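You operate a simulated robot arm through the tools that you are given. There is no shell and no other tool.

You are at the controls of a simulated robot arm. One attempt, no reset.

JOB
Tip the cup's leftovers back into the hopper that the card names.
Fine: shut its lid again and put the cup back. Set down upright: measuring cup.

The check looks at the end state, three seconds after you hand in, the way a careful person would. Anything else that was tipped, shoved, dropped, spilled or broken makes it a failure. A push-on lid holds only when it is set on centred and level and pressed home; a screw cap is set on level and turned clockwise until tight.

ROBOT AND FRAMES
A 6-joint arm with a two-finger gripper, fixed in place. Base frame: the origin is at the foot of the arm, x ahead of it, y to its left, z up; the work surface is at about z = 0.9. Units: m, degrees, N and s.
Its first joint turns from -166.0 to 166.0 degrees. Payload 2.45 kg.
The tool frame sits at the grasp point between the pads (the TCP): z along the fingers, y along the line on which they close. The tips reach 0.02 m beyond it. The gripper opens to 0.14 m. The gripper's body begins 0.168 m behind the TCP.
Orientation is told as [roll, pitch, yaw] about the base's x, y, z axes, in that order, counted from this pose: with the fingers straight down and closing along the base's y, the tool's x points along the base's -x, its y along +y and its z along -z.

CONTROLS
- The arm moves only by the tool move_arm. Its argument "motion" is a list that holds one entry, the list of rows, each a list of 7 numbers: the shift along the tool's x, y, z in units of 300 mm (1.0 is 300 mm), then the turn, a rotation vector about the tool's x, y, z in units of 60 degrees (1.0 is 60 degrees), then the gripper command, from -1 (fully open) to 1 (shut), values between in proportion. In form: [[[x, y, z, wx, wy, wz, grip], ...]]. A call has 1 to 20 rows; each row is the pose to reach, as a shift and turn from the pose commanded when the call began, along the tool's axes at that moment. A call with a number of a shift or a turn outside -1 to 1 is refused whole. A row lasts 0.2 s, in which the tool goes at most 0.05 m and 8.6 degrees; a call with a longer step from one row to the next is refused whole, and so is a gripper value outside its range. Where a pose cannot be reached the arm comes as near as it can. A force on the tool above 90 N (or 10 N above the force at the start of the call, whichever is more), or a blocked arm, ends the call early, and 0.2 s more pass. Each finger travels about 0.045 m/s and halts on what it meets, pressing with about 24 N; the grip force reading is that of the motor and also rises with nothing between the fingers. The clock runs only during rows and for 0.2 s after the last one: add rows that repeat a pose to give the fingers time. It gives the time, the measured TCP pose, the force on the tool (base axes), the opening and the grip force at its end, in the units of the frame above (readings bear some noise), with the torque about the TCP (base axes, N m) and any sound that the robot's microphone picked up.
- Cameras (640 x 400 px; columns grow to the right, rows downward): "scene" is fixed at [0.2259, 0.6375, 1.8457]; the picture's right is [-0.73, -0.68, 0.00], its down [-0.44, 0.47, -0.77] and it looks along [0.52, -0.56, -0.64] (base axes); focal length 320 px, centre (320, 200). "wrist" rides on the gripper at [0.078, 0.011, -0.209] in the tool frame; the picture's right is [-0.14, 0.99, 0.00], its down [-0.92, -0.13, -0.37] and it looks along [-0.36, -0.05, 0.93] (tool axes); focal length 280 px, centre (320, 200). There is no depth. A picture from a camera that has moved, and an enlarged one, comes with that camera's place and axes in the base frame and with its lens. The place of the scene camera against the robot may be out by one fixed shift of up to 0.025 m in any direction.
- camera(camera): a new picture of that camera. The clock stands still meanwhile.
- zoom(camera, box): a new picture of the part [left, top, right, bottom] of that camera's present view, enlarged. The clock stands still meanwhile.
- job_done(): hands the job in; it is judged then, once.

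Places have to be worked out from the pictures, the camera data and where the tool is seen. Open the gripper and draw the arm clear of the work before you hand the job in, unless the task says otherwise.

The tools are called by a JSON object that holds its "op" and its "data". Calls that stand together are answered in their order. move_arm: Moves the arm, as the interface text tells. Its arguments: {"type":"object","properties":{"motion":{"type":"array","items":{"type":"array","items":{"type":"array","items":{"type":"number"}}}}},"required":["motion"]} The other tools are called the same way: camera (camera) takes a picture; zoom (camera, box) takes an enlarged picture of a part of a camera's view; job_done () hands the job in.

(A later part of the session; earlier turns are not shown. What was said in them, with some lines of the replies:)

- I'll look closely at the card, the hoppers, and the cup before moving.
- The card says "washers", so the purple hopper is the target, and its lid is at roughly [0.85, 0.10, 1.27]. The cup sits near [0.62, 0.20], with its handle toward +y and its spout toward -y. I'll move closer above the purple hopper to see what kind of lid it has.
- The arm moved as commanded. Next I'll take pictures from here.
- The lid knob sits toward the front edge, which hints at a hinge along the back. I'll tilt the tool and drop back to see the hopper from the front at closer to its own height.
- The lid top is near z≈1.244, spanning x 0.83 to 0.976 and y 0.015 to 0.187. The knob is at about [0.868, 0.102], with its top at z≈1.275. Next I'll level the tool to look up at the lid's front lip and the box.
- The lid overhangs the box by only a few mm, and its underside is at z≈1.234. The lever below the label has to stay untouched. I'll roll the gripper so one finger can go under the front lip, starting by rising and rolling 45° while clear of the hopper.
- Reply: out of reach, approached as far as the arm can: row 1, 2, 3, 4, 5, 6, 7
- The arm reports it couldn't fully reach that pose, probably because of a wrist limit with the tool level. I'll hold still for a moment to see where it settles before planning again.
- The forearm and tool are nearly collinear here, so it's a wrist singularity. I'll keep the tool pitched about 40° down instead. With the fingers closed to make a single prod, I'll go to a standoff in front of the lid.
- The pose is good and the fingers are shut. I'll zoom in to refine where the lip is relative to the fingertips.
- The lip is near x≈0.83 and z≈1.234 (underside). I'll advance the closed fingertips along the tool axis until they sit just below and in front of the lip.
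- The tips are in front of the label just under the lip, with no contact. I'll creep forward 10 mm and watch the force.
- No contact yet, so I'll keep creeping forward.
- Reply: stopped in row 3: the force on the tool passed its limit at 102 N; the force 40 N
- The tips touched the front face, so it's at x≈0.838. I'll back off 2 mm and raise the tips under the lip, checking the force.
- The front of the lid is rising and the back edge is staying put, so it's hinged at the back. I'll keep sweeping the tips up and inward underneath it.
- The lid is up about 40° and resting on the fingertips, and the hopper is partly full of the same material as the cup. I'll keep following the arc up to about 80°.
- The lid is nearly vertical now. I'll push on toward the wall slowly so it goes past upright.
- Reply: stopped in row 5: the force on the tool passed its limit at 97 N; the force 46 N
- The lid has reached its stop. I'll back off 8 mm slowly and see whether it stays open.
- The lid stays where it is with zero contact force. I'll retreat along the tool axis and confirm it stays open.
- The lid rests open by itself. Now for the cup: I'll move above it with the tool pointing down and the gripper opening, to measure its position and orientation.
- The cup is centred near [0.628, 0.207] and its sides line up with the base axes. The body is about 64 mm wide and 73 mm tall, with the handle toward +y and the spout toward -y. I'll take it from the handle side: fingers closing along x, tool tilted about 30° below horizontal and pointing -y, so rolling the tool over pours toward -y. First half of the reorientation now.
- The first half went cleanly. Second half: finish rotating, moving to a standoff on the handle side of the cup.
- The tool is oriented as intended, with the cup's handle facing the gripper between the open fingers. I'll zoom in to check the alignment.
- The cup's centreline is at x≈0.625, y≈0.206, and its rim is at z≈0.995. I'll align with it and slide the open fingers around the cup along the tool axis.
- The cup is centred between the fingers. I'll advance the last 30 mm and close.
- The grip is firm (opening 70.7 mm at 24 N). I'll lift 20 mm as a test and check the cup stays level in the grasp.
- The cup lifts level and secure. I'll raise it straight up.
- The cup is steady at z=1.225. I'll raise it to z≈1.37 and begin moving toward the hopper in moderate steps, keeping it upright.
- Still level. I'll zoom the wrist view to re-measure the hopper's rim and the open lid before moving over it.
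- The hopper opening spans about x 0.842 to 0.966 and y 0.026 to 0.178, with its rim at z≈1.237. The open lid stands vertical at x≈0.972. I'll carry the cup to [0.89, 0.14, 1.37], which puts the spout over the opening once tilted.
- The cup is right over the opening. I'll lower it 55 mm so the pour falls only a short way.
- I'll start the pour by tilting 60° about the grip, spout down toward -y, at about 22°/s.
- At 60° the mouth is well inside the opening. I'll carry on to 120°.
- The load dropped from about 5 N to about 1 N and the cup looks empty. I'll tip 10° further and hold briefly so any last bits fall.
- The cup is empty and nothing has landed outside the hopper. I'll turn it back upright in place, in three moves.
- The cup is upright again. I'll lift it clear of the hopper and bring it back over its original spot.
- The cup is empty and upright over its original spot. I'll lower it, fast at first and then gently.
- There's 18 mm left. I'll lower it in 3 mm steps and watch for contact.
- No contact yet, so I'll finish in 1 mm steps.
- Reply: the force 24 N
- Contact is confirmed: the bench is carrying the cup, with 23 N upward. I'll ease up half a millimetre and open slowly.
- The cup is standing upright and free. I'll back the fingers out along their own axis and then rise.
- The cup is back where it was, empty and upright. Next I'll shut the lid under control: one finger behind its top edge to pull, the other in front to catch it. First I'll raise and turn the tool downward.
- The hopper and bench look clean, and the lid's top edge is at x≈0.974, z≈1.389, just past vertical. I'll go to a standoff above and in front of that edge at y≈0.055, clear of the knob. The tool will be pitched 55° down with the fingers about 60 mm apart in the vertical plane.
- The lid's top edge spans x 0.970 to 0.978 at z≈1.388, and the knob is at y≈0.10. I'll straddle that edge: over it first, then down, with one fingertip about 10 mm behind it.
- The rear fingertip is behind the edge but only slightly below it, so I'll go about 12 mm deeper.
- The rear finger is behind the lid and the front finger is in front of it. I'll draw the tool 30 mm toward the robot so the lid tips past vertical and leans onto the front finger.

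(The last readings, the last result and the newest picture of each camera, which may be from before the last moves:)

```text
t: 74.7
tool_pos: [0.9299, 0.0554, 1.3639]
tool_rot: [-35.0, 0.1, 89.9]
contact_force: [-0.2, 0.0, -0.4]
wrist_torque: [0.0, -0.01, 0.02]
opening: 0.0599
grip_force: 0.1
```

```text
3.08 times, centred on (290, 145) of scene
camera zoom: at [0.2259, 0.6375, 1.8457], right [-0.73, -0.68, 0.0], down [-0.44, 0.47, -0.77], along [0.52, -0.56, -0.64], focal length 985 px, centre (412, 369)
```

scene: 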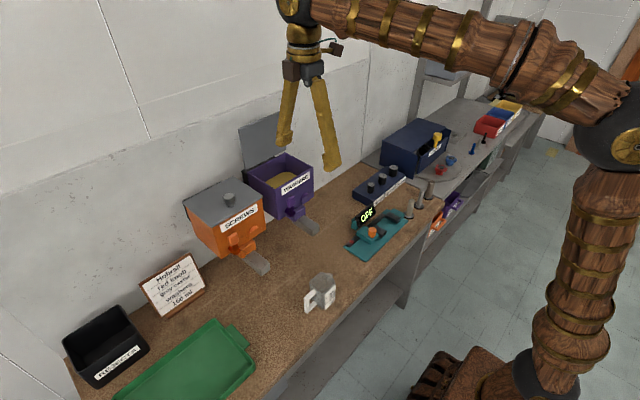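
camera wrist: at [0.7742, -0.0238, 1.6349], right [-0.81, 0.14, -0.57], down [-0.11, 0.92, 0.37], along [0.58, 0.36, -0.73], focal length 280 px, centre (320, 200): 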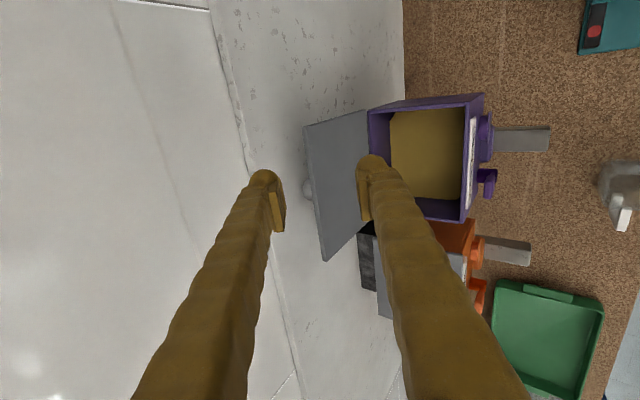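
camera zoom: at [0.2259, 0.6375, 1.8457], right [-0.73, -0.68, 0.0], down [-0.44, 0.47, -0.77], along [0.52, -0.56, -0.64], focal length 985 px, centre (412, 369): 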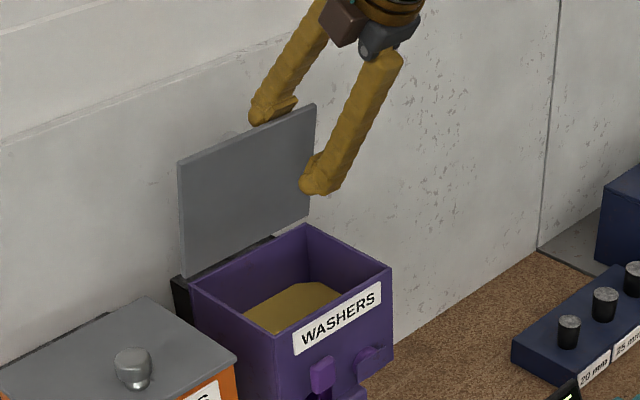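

The lid follows the rear finger and isn't falling, so the hinge seems damped or stiff. I'll keep drawing it back and down along the arc, with the front finger still underneath as a catch.

{"op": "move_arm", "data": {"motion": [[[0, 0.0152, -0.01, 0, 0, 0, 0.143], [0, 0.0303, -0.02, 0, 0, 0, 0.143], [0, 0.051, -0.0254, 0, 0, 0, 0.143], [0, 0.0717, -0.0307, 0, 0, 0, 0.143], [0, 0.0921, -0.035, 0, 0, 0, 0.143], [0, 0.1125, -0.0393, 0, 0, 0, 0.143], [0, 0.1323, -0.0357, 0, 0, 0, 0.143], [0, 0.1521, -0.0321, 0, 0, 0, 0.143], [0, 0.1723, -0.0285, 0, 0, 0, 0.143], [0, 0.1925, -0.0249, 0, 0, 0, 0.143], [0, 0.1925, -0.0249, 0, 0, 0, 0.143]]]}}

{"op": "zoom", "data": {"camera": "wrist", "box": [200, 60, 440, 300]}}

{"op": "zoom", "data": {"camera": "scene", "box": [230, 80, 350, 210]}}

```text
t: 77.0
tool_pos: [0.8792, 0.0571, 1.3391]
tool_rot: [-34.9, 0.1, 89.8]
contact_force: [0.0, -0.1, -0.3]
wrist_torque: [-0.02, 0.01, -0.02]
opening: 0.0598
grip_force: 0.1
```

```text
1.67 times, centred on (320, 180) of wrist
camera zoom: at [0.7499, -0.0225, 1.5046], right [-0.81, 0.14, -0.57], down [-0.11, 0.92, 0.37], along [0.57, 0.36, -0.73], focal length 467 px, centre (320, 233)
```

zoom: 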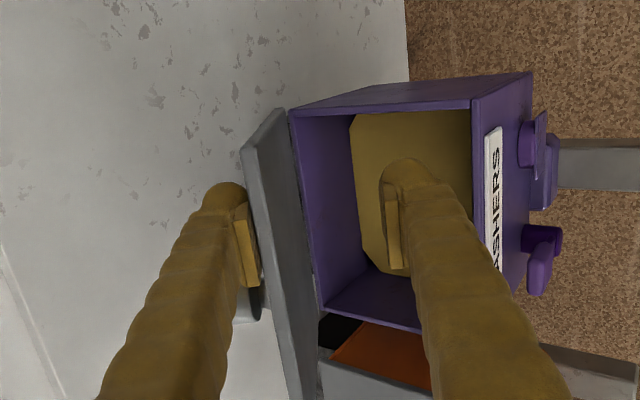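

```text
3.08 times, centred on (290, 145) of scene
camera zoom: at [0.2259, 0.6375, 1.8457], right [-0.73, -0.68, 0.0], down [-0.44, 0.47, -0.77], along [0.52, -0.56, -0.64], focal length 985 px, centre (412, 369)
```

zoom: 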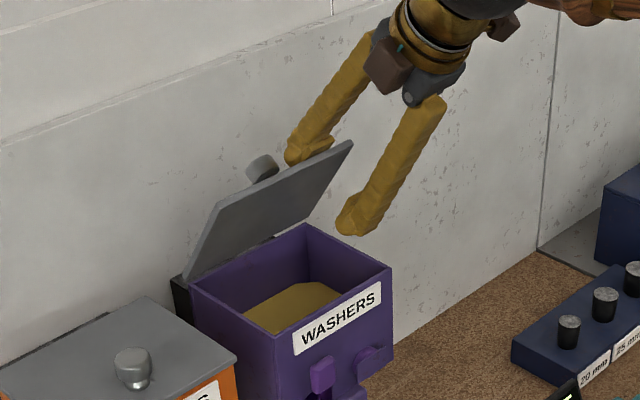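

The hinge has enough friction to hold the lid where I leave it, now at about 55°. So I'll slide the fingers out along their axis, shut them, and push the lid down from above.

{"op": "move_arm", "data": {"motion": [[[0, 0, -0.06, 0, 0, 0, 0.143], [0, 0, -0.14, 0, 0, 0, 0.143], [0, 0, -0.24, 0, 0, 0, 0.143], [0, 0, -0.32, 0, 0, 0, 0.143], [0, 0, -0.32, 0, 0, 0, 1], [0, 0, -0.32, 0, 0, 0, 1], [0, 0, -0.32, 0, 0, 0, 1], [0, 0, -0.32, 0, 0, 0, 1], [0, 0, -0.32, 0, 0, 0, 1]]]}}

{"op": "camera", "data": {"camera": "wrist"}}

{"op": "zoom", "data": {"camera": "scene", "box": [230, 80, 350, 210]}}

```text
t: 79.0
tool_pos: [0.823, 0.056, 1.4174]
tool_rot: [-35.0, 0.1, 89.9]
contact_force: [-0.7, -0.9, -0.3]
wrist_torque: [-0.03, 0.02, -0.01]
opening: 0.0
grip_force: 24.0
```

```text
taken
camera wrist: at [0.6939, -0.0228, 1.5835], right [-0.81, 0.14, -0.57], down [-0.11, 0.92, 0.37], along [0.57, 0.36, -0.73], focal length 280 px, centre (320, 200)
```

wrist: 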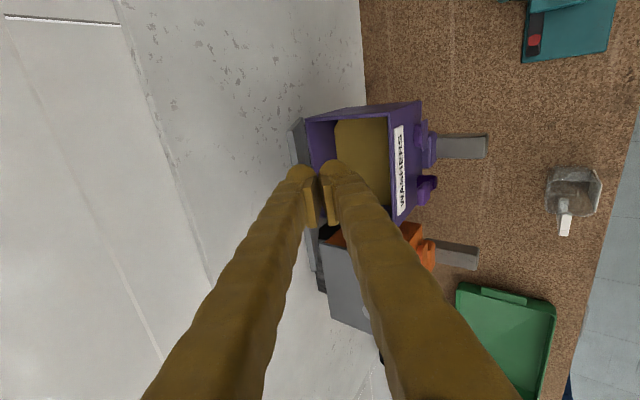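

```text
3.08 times, centred on (290, 145) of scene
camera zoom: at [0.2259, 0.6375, 1.8457], right [-0.73, -0.68, 0.0], down [-0.44, 0.47, -0.77], along [0.52, -0.56, -0.64], focal length 985 px, centre (412, 369)
```

zoom: 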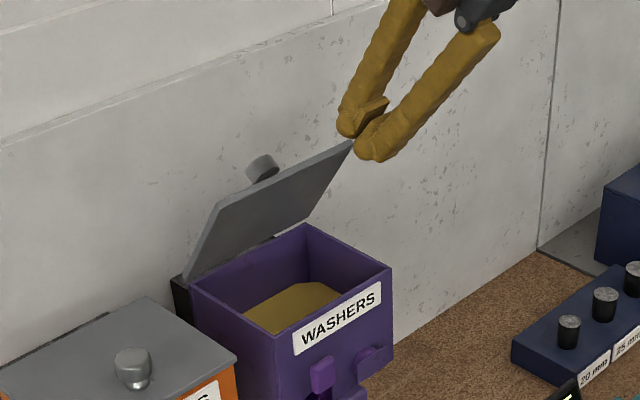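

The lid holds at about 58° by itself. I'll take the closed fingertips up and over its front edge to just outside the top face, still at y≈0.055 so the knob is clear.

{"op": "move_arm", "data": {"motion": [[[0, -0.1055, 0.0372, 0, 0, 0, 1], [0, -0.211, 0.0745, 0, 0, 0, 1], [0, -0.3165, 0.1117, 0, 0, 0, 1], [0, -0.288, 0.1854, 0, 0, 0, 1], [0, -0.26, 0.259, 0, 0, 0, 1], [0, -0.231, 0.3327, 0, 0, 0, 1], [0, -0.231, 0.3327, 0, 0, 0, 1]]]}}

{"op": "zoom", "data": {"camera": "wrist", "box": [200, 60, 440, 300]}}

{"op": "zoom", "data": {"camera": "scene", "box": [230, 80, 350, 210]}}

```text
t: 80.7
tool_pos: [0.9385, 0.0551, 1.3757]
tool_rot: [-35.0, 0.0, 90.0]
contact_force: [0.4, 0.0, -0.5]
wrist_torque: [0.06, 0.0, 0.03]
opening: 0.0
grip_force: 23.6
```

```text
1.67 times, centred on (320, 180) of wrist
camera zoom: at [0.8101, -0.0228, 1.5417], right [-0.81, 0.14, -0.57], down [-0.11, 0.92, 0.37], along [0.57, 0.36, -0.73], focal length 467 px, centre (320, 233)
```

zoom: 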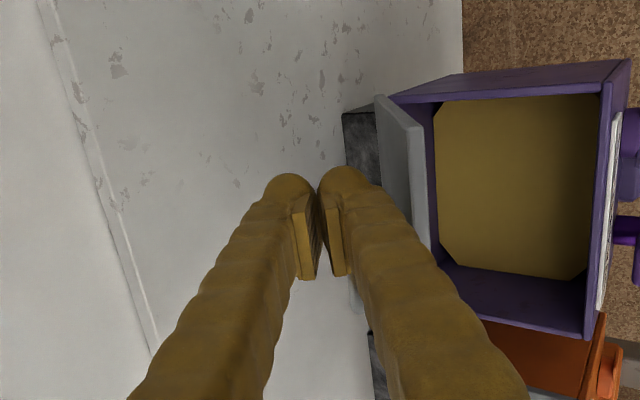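

```text
3.08 times, centred on (290, 145) of scene
camera zoom: at [0.2259, 0.6375, 1.8457], right [-0.73, -0.68, 0.0], down [-0.44, 0.47, -0.77], along [0.52, -0.56, -0.64], focal length 985 px, centre (412, 369)
```

zoom: 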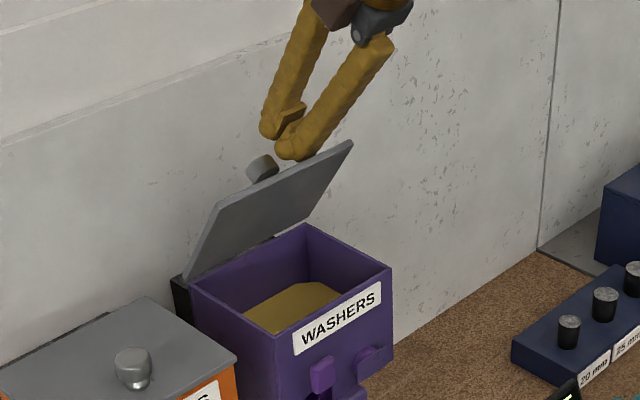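

The fingertips are now on the outer side of the lid. I'll push it down slowly along its arc to about 20°.

{"op": "move_arm", "data": {"motion": [[[0, 0.0445, -0.0027, 0, 0, 0, 1], [0, 0.089, -0.0054, 0, 0, 0, 1], [0, 0.11, -0.0057, 0, 0, 0, 1], [0, 0.1322, -0.0059, 0, 0, 0, 1], [0, 0.1527, -0.0064, 0, 0, 0, 1], [0, 0.1731, -0.0068, 0, 0, 0, 1], [0, 0.198, -0.0026, 0, 0, 0, 1], [0, 0.223, 0.0017, 0, 0, 0, 1], [0, 0.2467, 0.0075, 0, 0, 0, 1], [0, 0.2703, 0.0134, 0, 0, 0, 1], [0, 0.2858, 0.0199, 0, 0, 0, 1], [0, 0.3012, 0.0263, 0, 0, 0, 1], [0, 0.3167, 0.0338, 0, 0, 0, 1], [0, 0.3321, 0.0413, 0, 0, 0, 1]]]}}

{"op": "zoom", "data": {"camera": "wrist", "box": [200, 60, 440, 300]}}

{"op": "zoom", "data": {"camera": "scene", "box": [230, 100, 350, 230]}}

```text
t: 83.7
tool_pos: [0.8626, 0.0557, 1.3077]
tool_rot: [-35.1, 0.1, 89.8]
contact_force: [0.4, 0.1, 0.0]
wrist_torque: [-0.01, -0.03, -0.01]
opening: 0.0
grip_force: 23.8
```

```text
1.67 times, centred on (320, 180) of wrist
camera zoom: at [0.7339, -0.0215, 1.474], right [-0.81, 0.14, -0.57], down [-0.11, 0.92, 0.37], along [0.57, 0.36, -0.73], focal length 467 px, centre (320, 233)
```

zoom: 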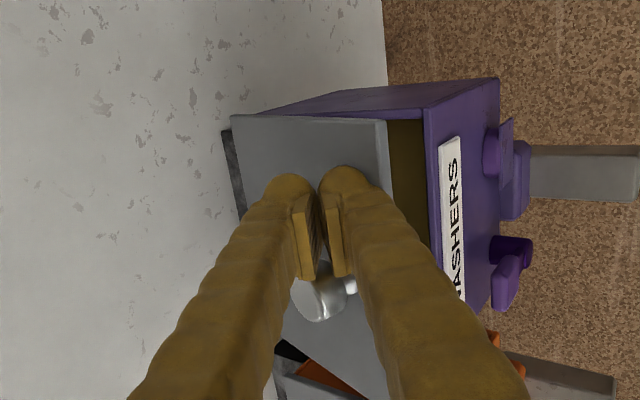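

```text
3.08 times, centred on (290, 165) of scene
camera zoom: at [0.2259, 0.6375, 1.8457], right [-0.73, -0.68, 0.0], down [-0.44, 0.47, -0.77], along [0.52, -0.56, -0.64], focal length 985 px, centre (412, 308)
```

zoom: 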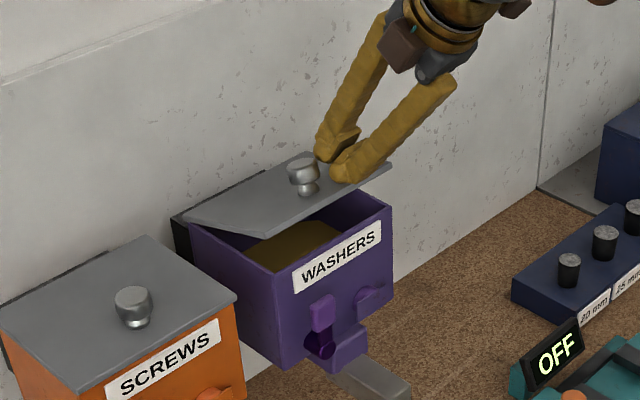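

The lid is at about 22° and coming down smoothly. I'll push it almost closed.

{"op": "move_arm", "data": {"motion": [[[0, 0.0123, 0.0105, 0, 0, 0, 1], [0, 0.0245, 0.0211, 0, 0, 0, 1], [0, 0.0367, 0.0316, 0, 0, 0, 1], [0, 0.049, 0.0422, 0, 0, 0, 1], [0, 0.0609, 0.055, 0, 0, 0, 1], [0, 0.0721, 0.0675, 0, 0, 0, 1], [0, 0.0859, 0.0843, 0, 0, 0, 1], [0, 0.0859, 0.0843, 0, 0, 0, 1]]]}}

{"op": "zoom", "data": {"camera": "wrist", "box": [200, 60, 440, 300]}}

{"op": "zoom", "data": {"camera": "scene", "box": [230, 100, 350, 230]}}

```text
t: 85.5
tool_pos: [0.8568, 0.0572, 1.2716]
tool_rot: [-34.9, 0.0, 89.9]
contact_force: [-0.7, -0.2, -0.1]
wrist_torque: [0.01, -0.03, 0.01]
opening: 0.0003
grip_force: 23.6
```

```text
1.67 times, centred on (320, 180) of wrist
camera zoom: at [0.7272, -0.0214, 1.4377], right [-0.81, 0.14, -0.57], down [-0.11, 0.92, 0.37], along [0.57, 0.36, -0.73], focal length 467 px, centre (320, 233)
```

zoom: 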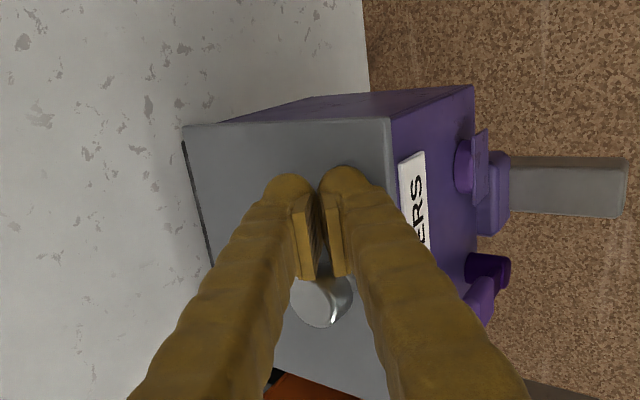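

```text
3.08 times, centred on (290, 165) of scene
camera zoom: at [0.2259, 0.6375, 1.8457], right [-0.73, -0.68, 0.0], down [-0.44, 0.47, -0.77], along [0.52, -0.56, -0.64], focal length 985 px, centre (412, 308)
```

zoom: 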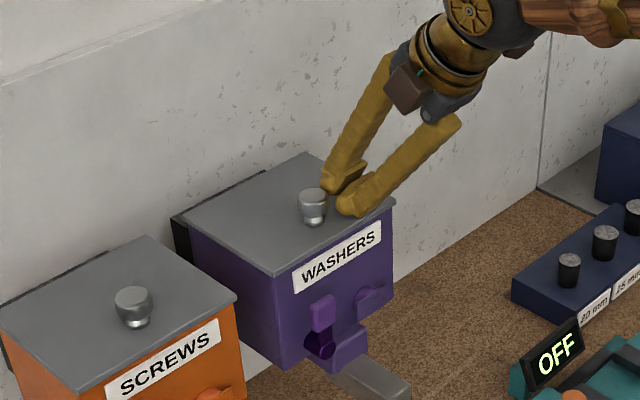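

The lid looks shut. I'll press down in 1 mm steps to feel it seat.

{"op": "move_arm", "data": {"motion": [[[0, 0.0019, 0.0027, 0, 0, 0, 1], [0, 0.0038, 0.0055, 0, 0, 0, 1], [0, 0.0057, 0.0082, 0, 0, 0, 1], [0, 0.0057, 0.0082, 0, 0, 0, 1]]]}}

```text
t: 86.5
tool_pos: [0.857, 0.055, 1.2685]
tool_rot: [-35.0, 0.2, 89.8]
contact_force: [0.9, 0.2, 0.2]
wrist_torque: [0.0, 0.0, -0.02]
opening: 0.0
grip_force: 24.1
```

{"op": "move_arm", "data": {"motion": [[[0, 0.0019, 0.0027, 0, 0, 0, 1], [0, 0.0038, 0.0055, 0, 0, 0, 1], [0, 0.0057, 0.0082, 0, 0, 0, 1], [0, 0.0076, 0.0109, 0, 0, 0, 1]]]}}

```text
t: 87.5
tool_pos: [0.8572, 0.0557, 1.2672]
tool_rot: [-35.1, 0.1, 90.0]
contact_force: [-1.6, 4.1, 18.3]
wrist_torque: [0.11, 0.06, -0.02]
opening: 0.0001
grip_force: 24.3
```

It has seated solidly: 18 N with the lid top at z≈1.243, its original closed height. I'll press 1 mm more and then lift straight away.

{"op": "move_arm", "data": {"motion": [[[0, 0.0019, 0.0027, 0, 0, 0, 1], [0, 0.0019, 0.0027, 0, 0, 0, 1]]]}}

{"op": "move_arm", "data": {"motion": [[[0, -0.019, -0.0273, 0, 0, 0, 1], [0, -0.06, -0.086, 0, 0, 0, 1], [0, -0.1, -0.15, 0, 0, 0, 1], [0, -0.11, -0.27, 0, 0, 0, 1], [0, -0.11, -0.4, 0, 0, 0, 1], [0, -0.11, -0.53, 0, 0, 0, 1], [0, -0.11, -0.66, 0, 0, 0, 1], [0, -0.11, -0.66, 0, 0, 0, 1]]]}}

{"op": "camera", "data": {"camera": "wrist"}}

{"op": "camera", "data": {"camera": "scene"}}

```text
t: 88.0
tool_pos: [0.8574, 0.0565, 1.2666]
tool_rot: [-35.2, 0.0, 90.0]
contact_force: [7.5, 9.6, 37.6]
wrist_torque: [0.23, 0.03, 0.01]
opening: 0.0
grip_force: 24.3
```

```text
t: 89.8
tool_pos: [0.7686, 0.0571, 1.447]
tool_rot: [-35.0, 0.2, 90.0]
contact_force: [0.2, -0.1, 0.0]
wrist_torque: [-0.04, -0.01, 0.01]
opening: 0.0005
grip_force: 24.4
```

```text
taken
camera wrist: at [0.6388, -0.0221, 1.6139], right [-0.81, 0.14, -0.57], down [-0.11, 0.92, 0.37], along [0.57, 0.36, -0.73], focal length 280 px, centre (320, 200)
```

wrist: 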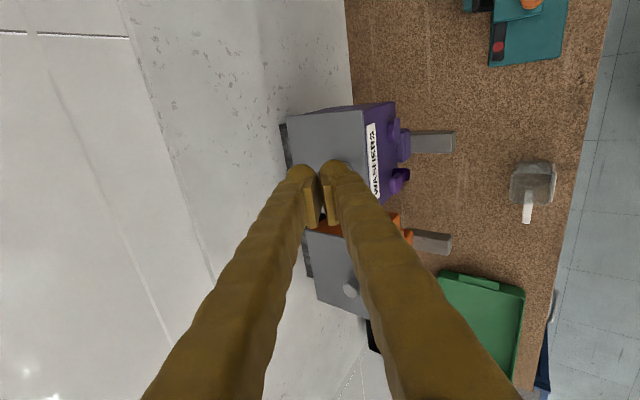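

```text
taken
```

scene: 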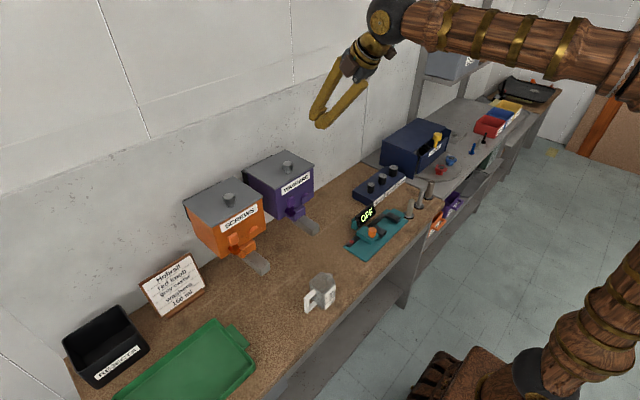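

The lid stays shut. I'll zoom to check the hopper lid and the cup.

{"op": "zoom", "data": {"camera": "scene", "box": [230, 130, 340, 250]}}

{"op": "zoom", "data": {"camera": "scene", "box": [280, 250, 360, 330]}}

```text
3.33 times, centred on (285, 190) of scene
camera zoom: at [0.2259, 0.6375, 1.8457], right [-0.73, -0.68, 0.0], down [-0.44, 0.47, -0.77], along [0.52, -0.56, -0.64], focal length 1068 px, centre (437, 233)
```

zoom: 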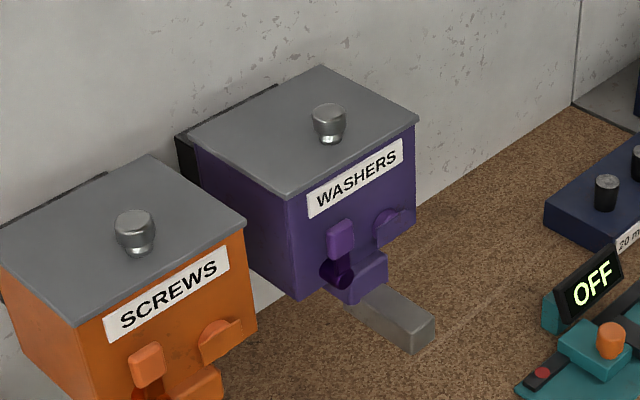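

```text
5.00 times, centred on (320, 290) of scene
camera zoom: at [0.2259, 0.6375, 1.8457], right [-0.73, -0.68, 0.0], down [-0.44, 0.47, -0.77], along [0.52, -0.56, -0.64], focal length 1601 px, centre (320, -250)
```

zoom: 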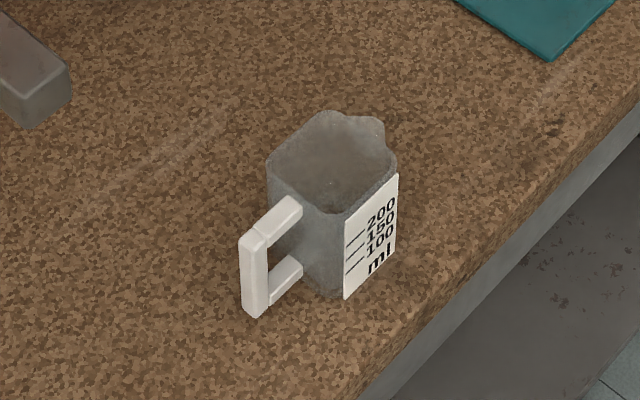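

The lid sits level exactly as before, and the cup is upright, empty and in its original spot. I'll open the gripper and draw the arm well clear.

{"op": "move_arm", "data": {"motion": [[[0, 0.0628, -0.0847, 0, 0, 0, 1], [0, 0.1256, -0.1693, 0, 0, 0, 1], [0, 0.1884, -0.254, 0, 0, 0, -1], [0, 0.2512, -0.3386, 0, 0, 0, -1], [0, 0.314, -0.4233, 0, 0, 0, -1], [0, 0.314, -0.4233, 0, 0, 0, -1], [0, 0.314, -0.4233, 0, 0, 0, -1], [0, 0.314, -0.4233, 0, 0, 0, -1], [0, 0.314, -0.4233, 0, 0, 0, -1], [0, 0.314, -0.4233, 0, 0, 0, -1], [0, 0.314, -0.4233, 0, 0, 0, -1]]]}}

{"op": "camera", "data": {"camera": "scene"}}

{"op": "camera", "data": {"camera": "wrist"}}

```text
t: 92.2
tool_pos: [0.6203, 0.0572, 1.4962]
tool_rot: [-35.0, 0.1, 89.9]
contact_force: [0.1, 0.8, -1.0]
wrist_torque: [0.0, 0.0, 0.01]
opening: 0.1399
grip_force: 0.0
```

```text
taken
```

scene: 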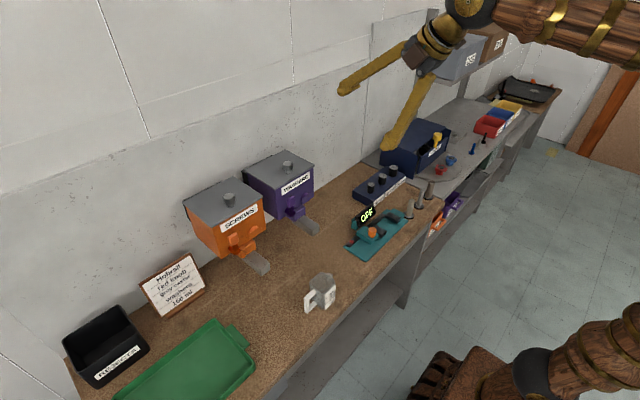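

```text
taken
camera wrist: at [0.4911, -0.0221, 1.6624], right [-0.81, 0.14, -0.57], down [-0.11, 0.92, 0.37], along [0.57, 0.36, -0.73], focal length 280 px, centre (320, 200)
```

wrist: 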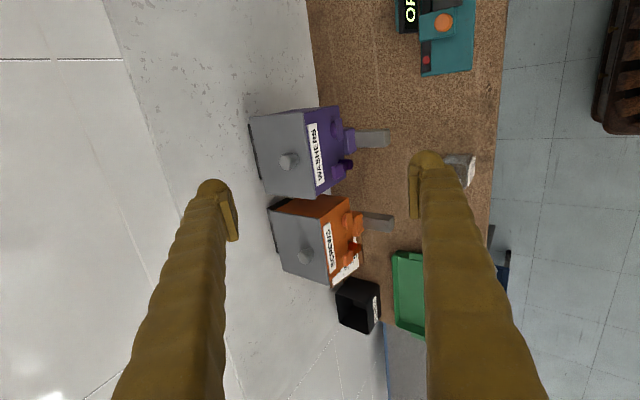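

The washers hopper is shut, the empty cup is upright in its place, and the rest of the bench looks undisturbed with no spill. The gripper is open and clear, so I'm handing in.

{"op": "job_done", "data": {}}

```text
The job is handed in.
```

I tipped the cup's leftovers into the washers hopper, which is the one the card names, and handed the job in. No result has come back.

- **Pour:** the load on the gripper fell from about 5 N to about 1 N. In the pictures afterwards the cup was empty and nothing lay outside the hopper.
- **Cup:** it stands upright and empty where it was picked up.
- **Lid:** it is hinged at the back. I pushed it down until it sat firmly at its original closed height, and it stayed shut when I lifted off.
- **Arm:** the gripper is open and clear of the bench. In the last pictures everything else looked as it did at the start.

While opening the lid I pressed twice hard enough to trip the force limit (about 100 N): once against the hopper front, and once with the lid at its stop. I saw no damage from either.
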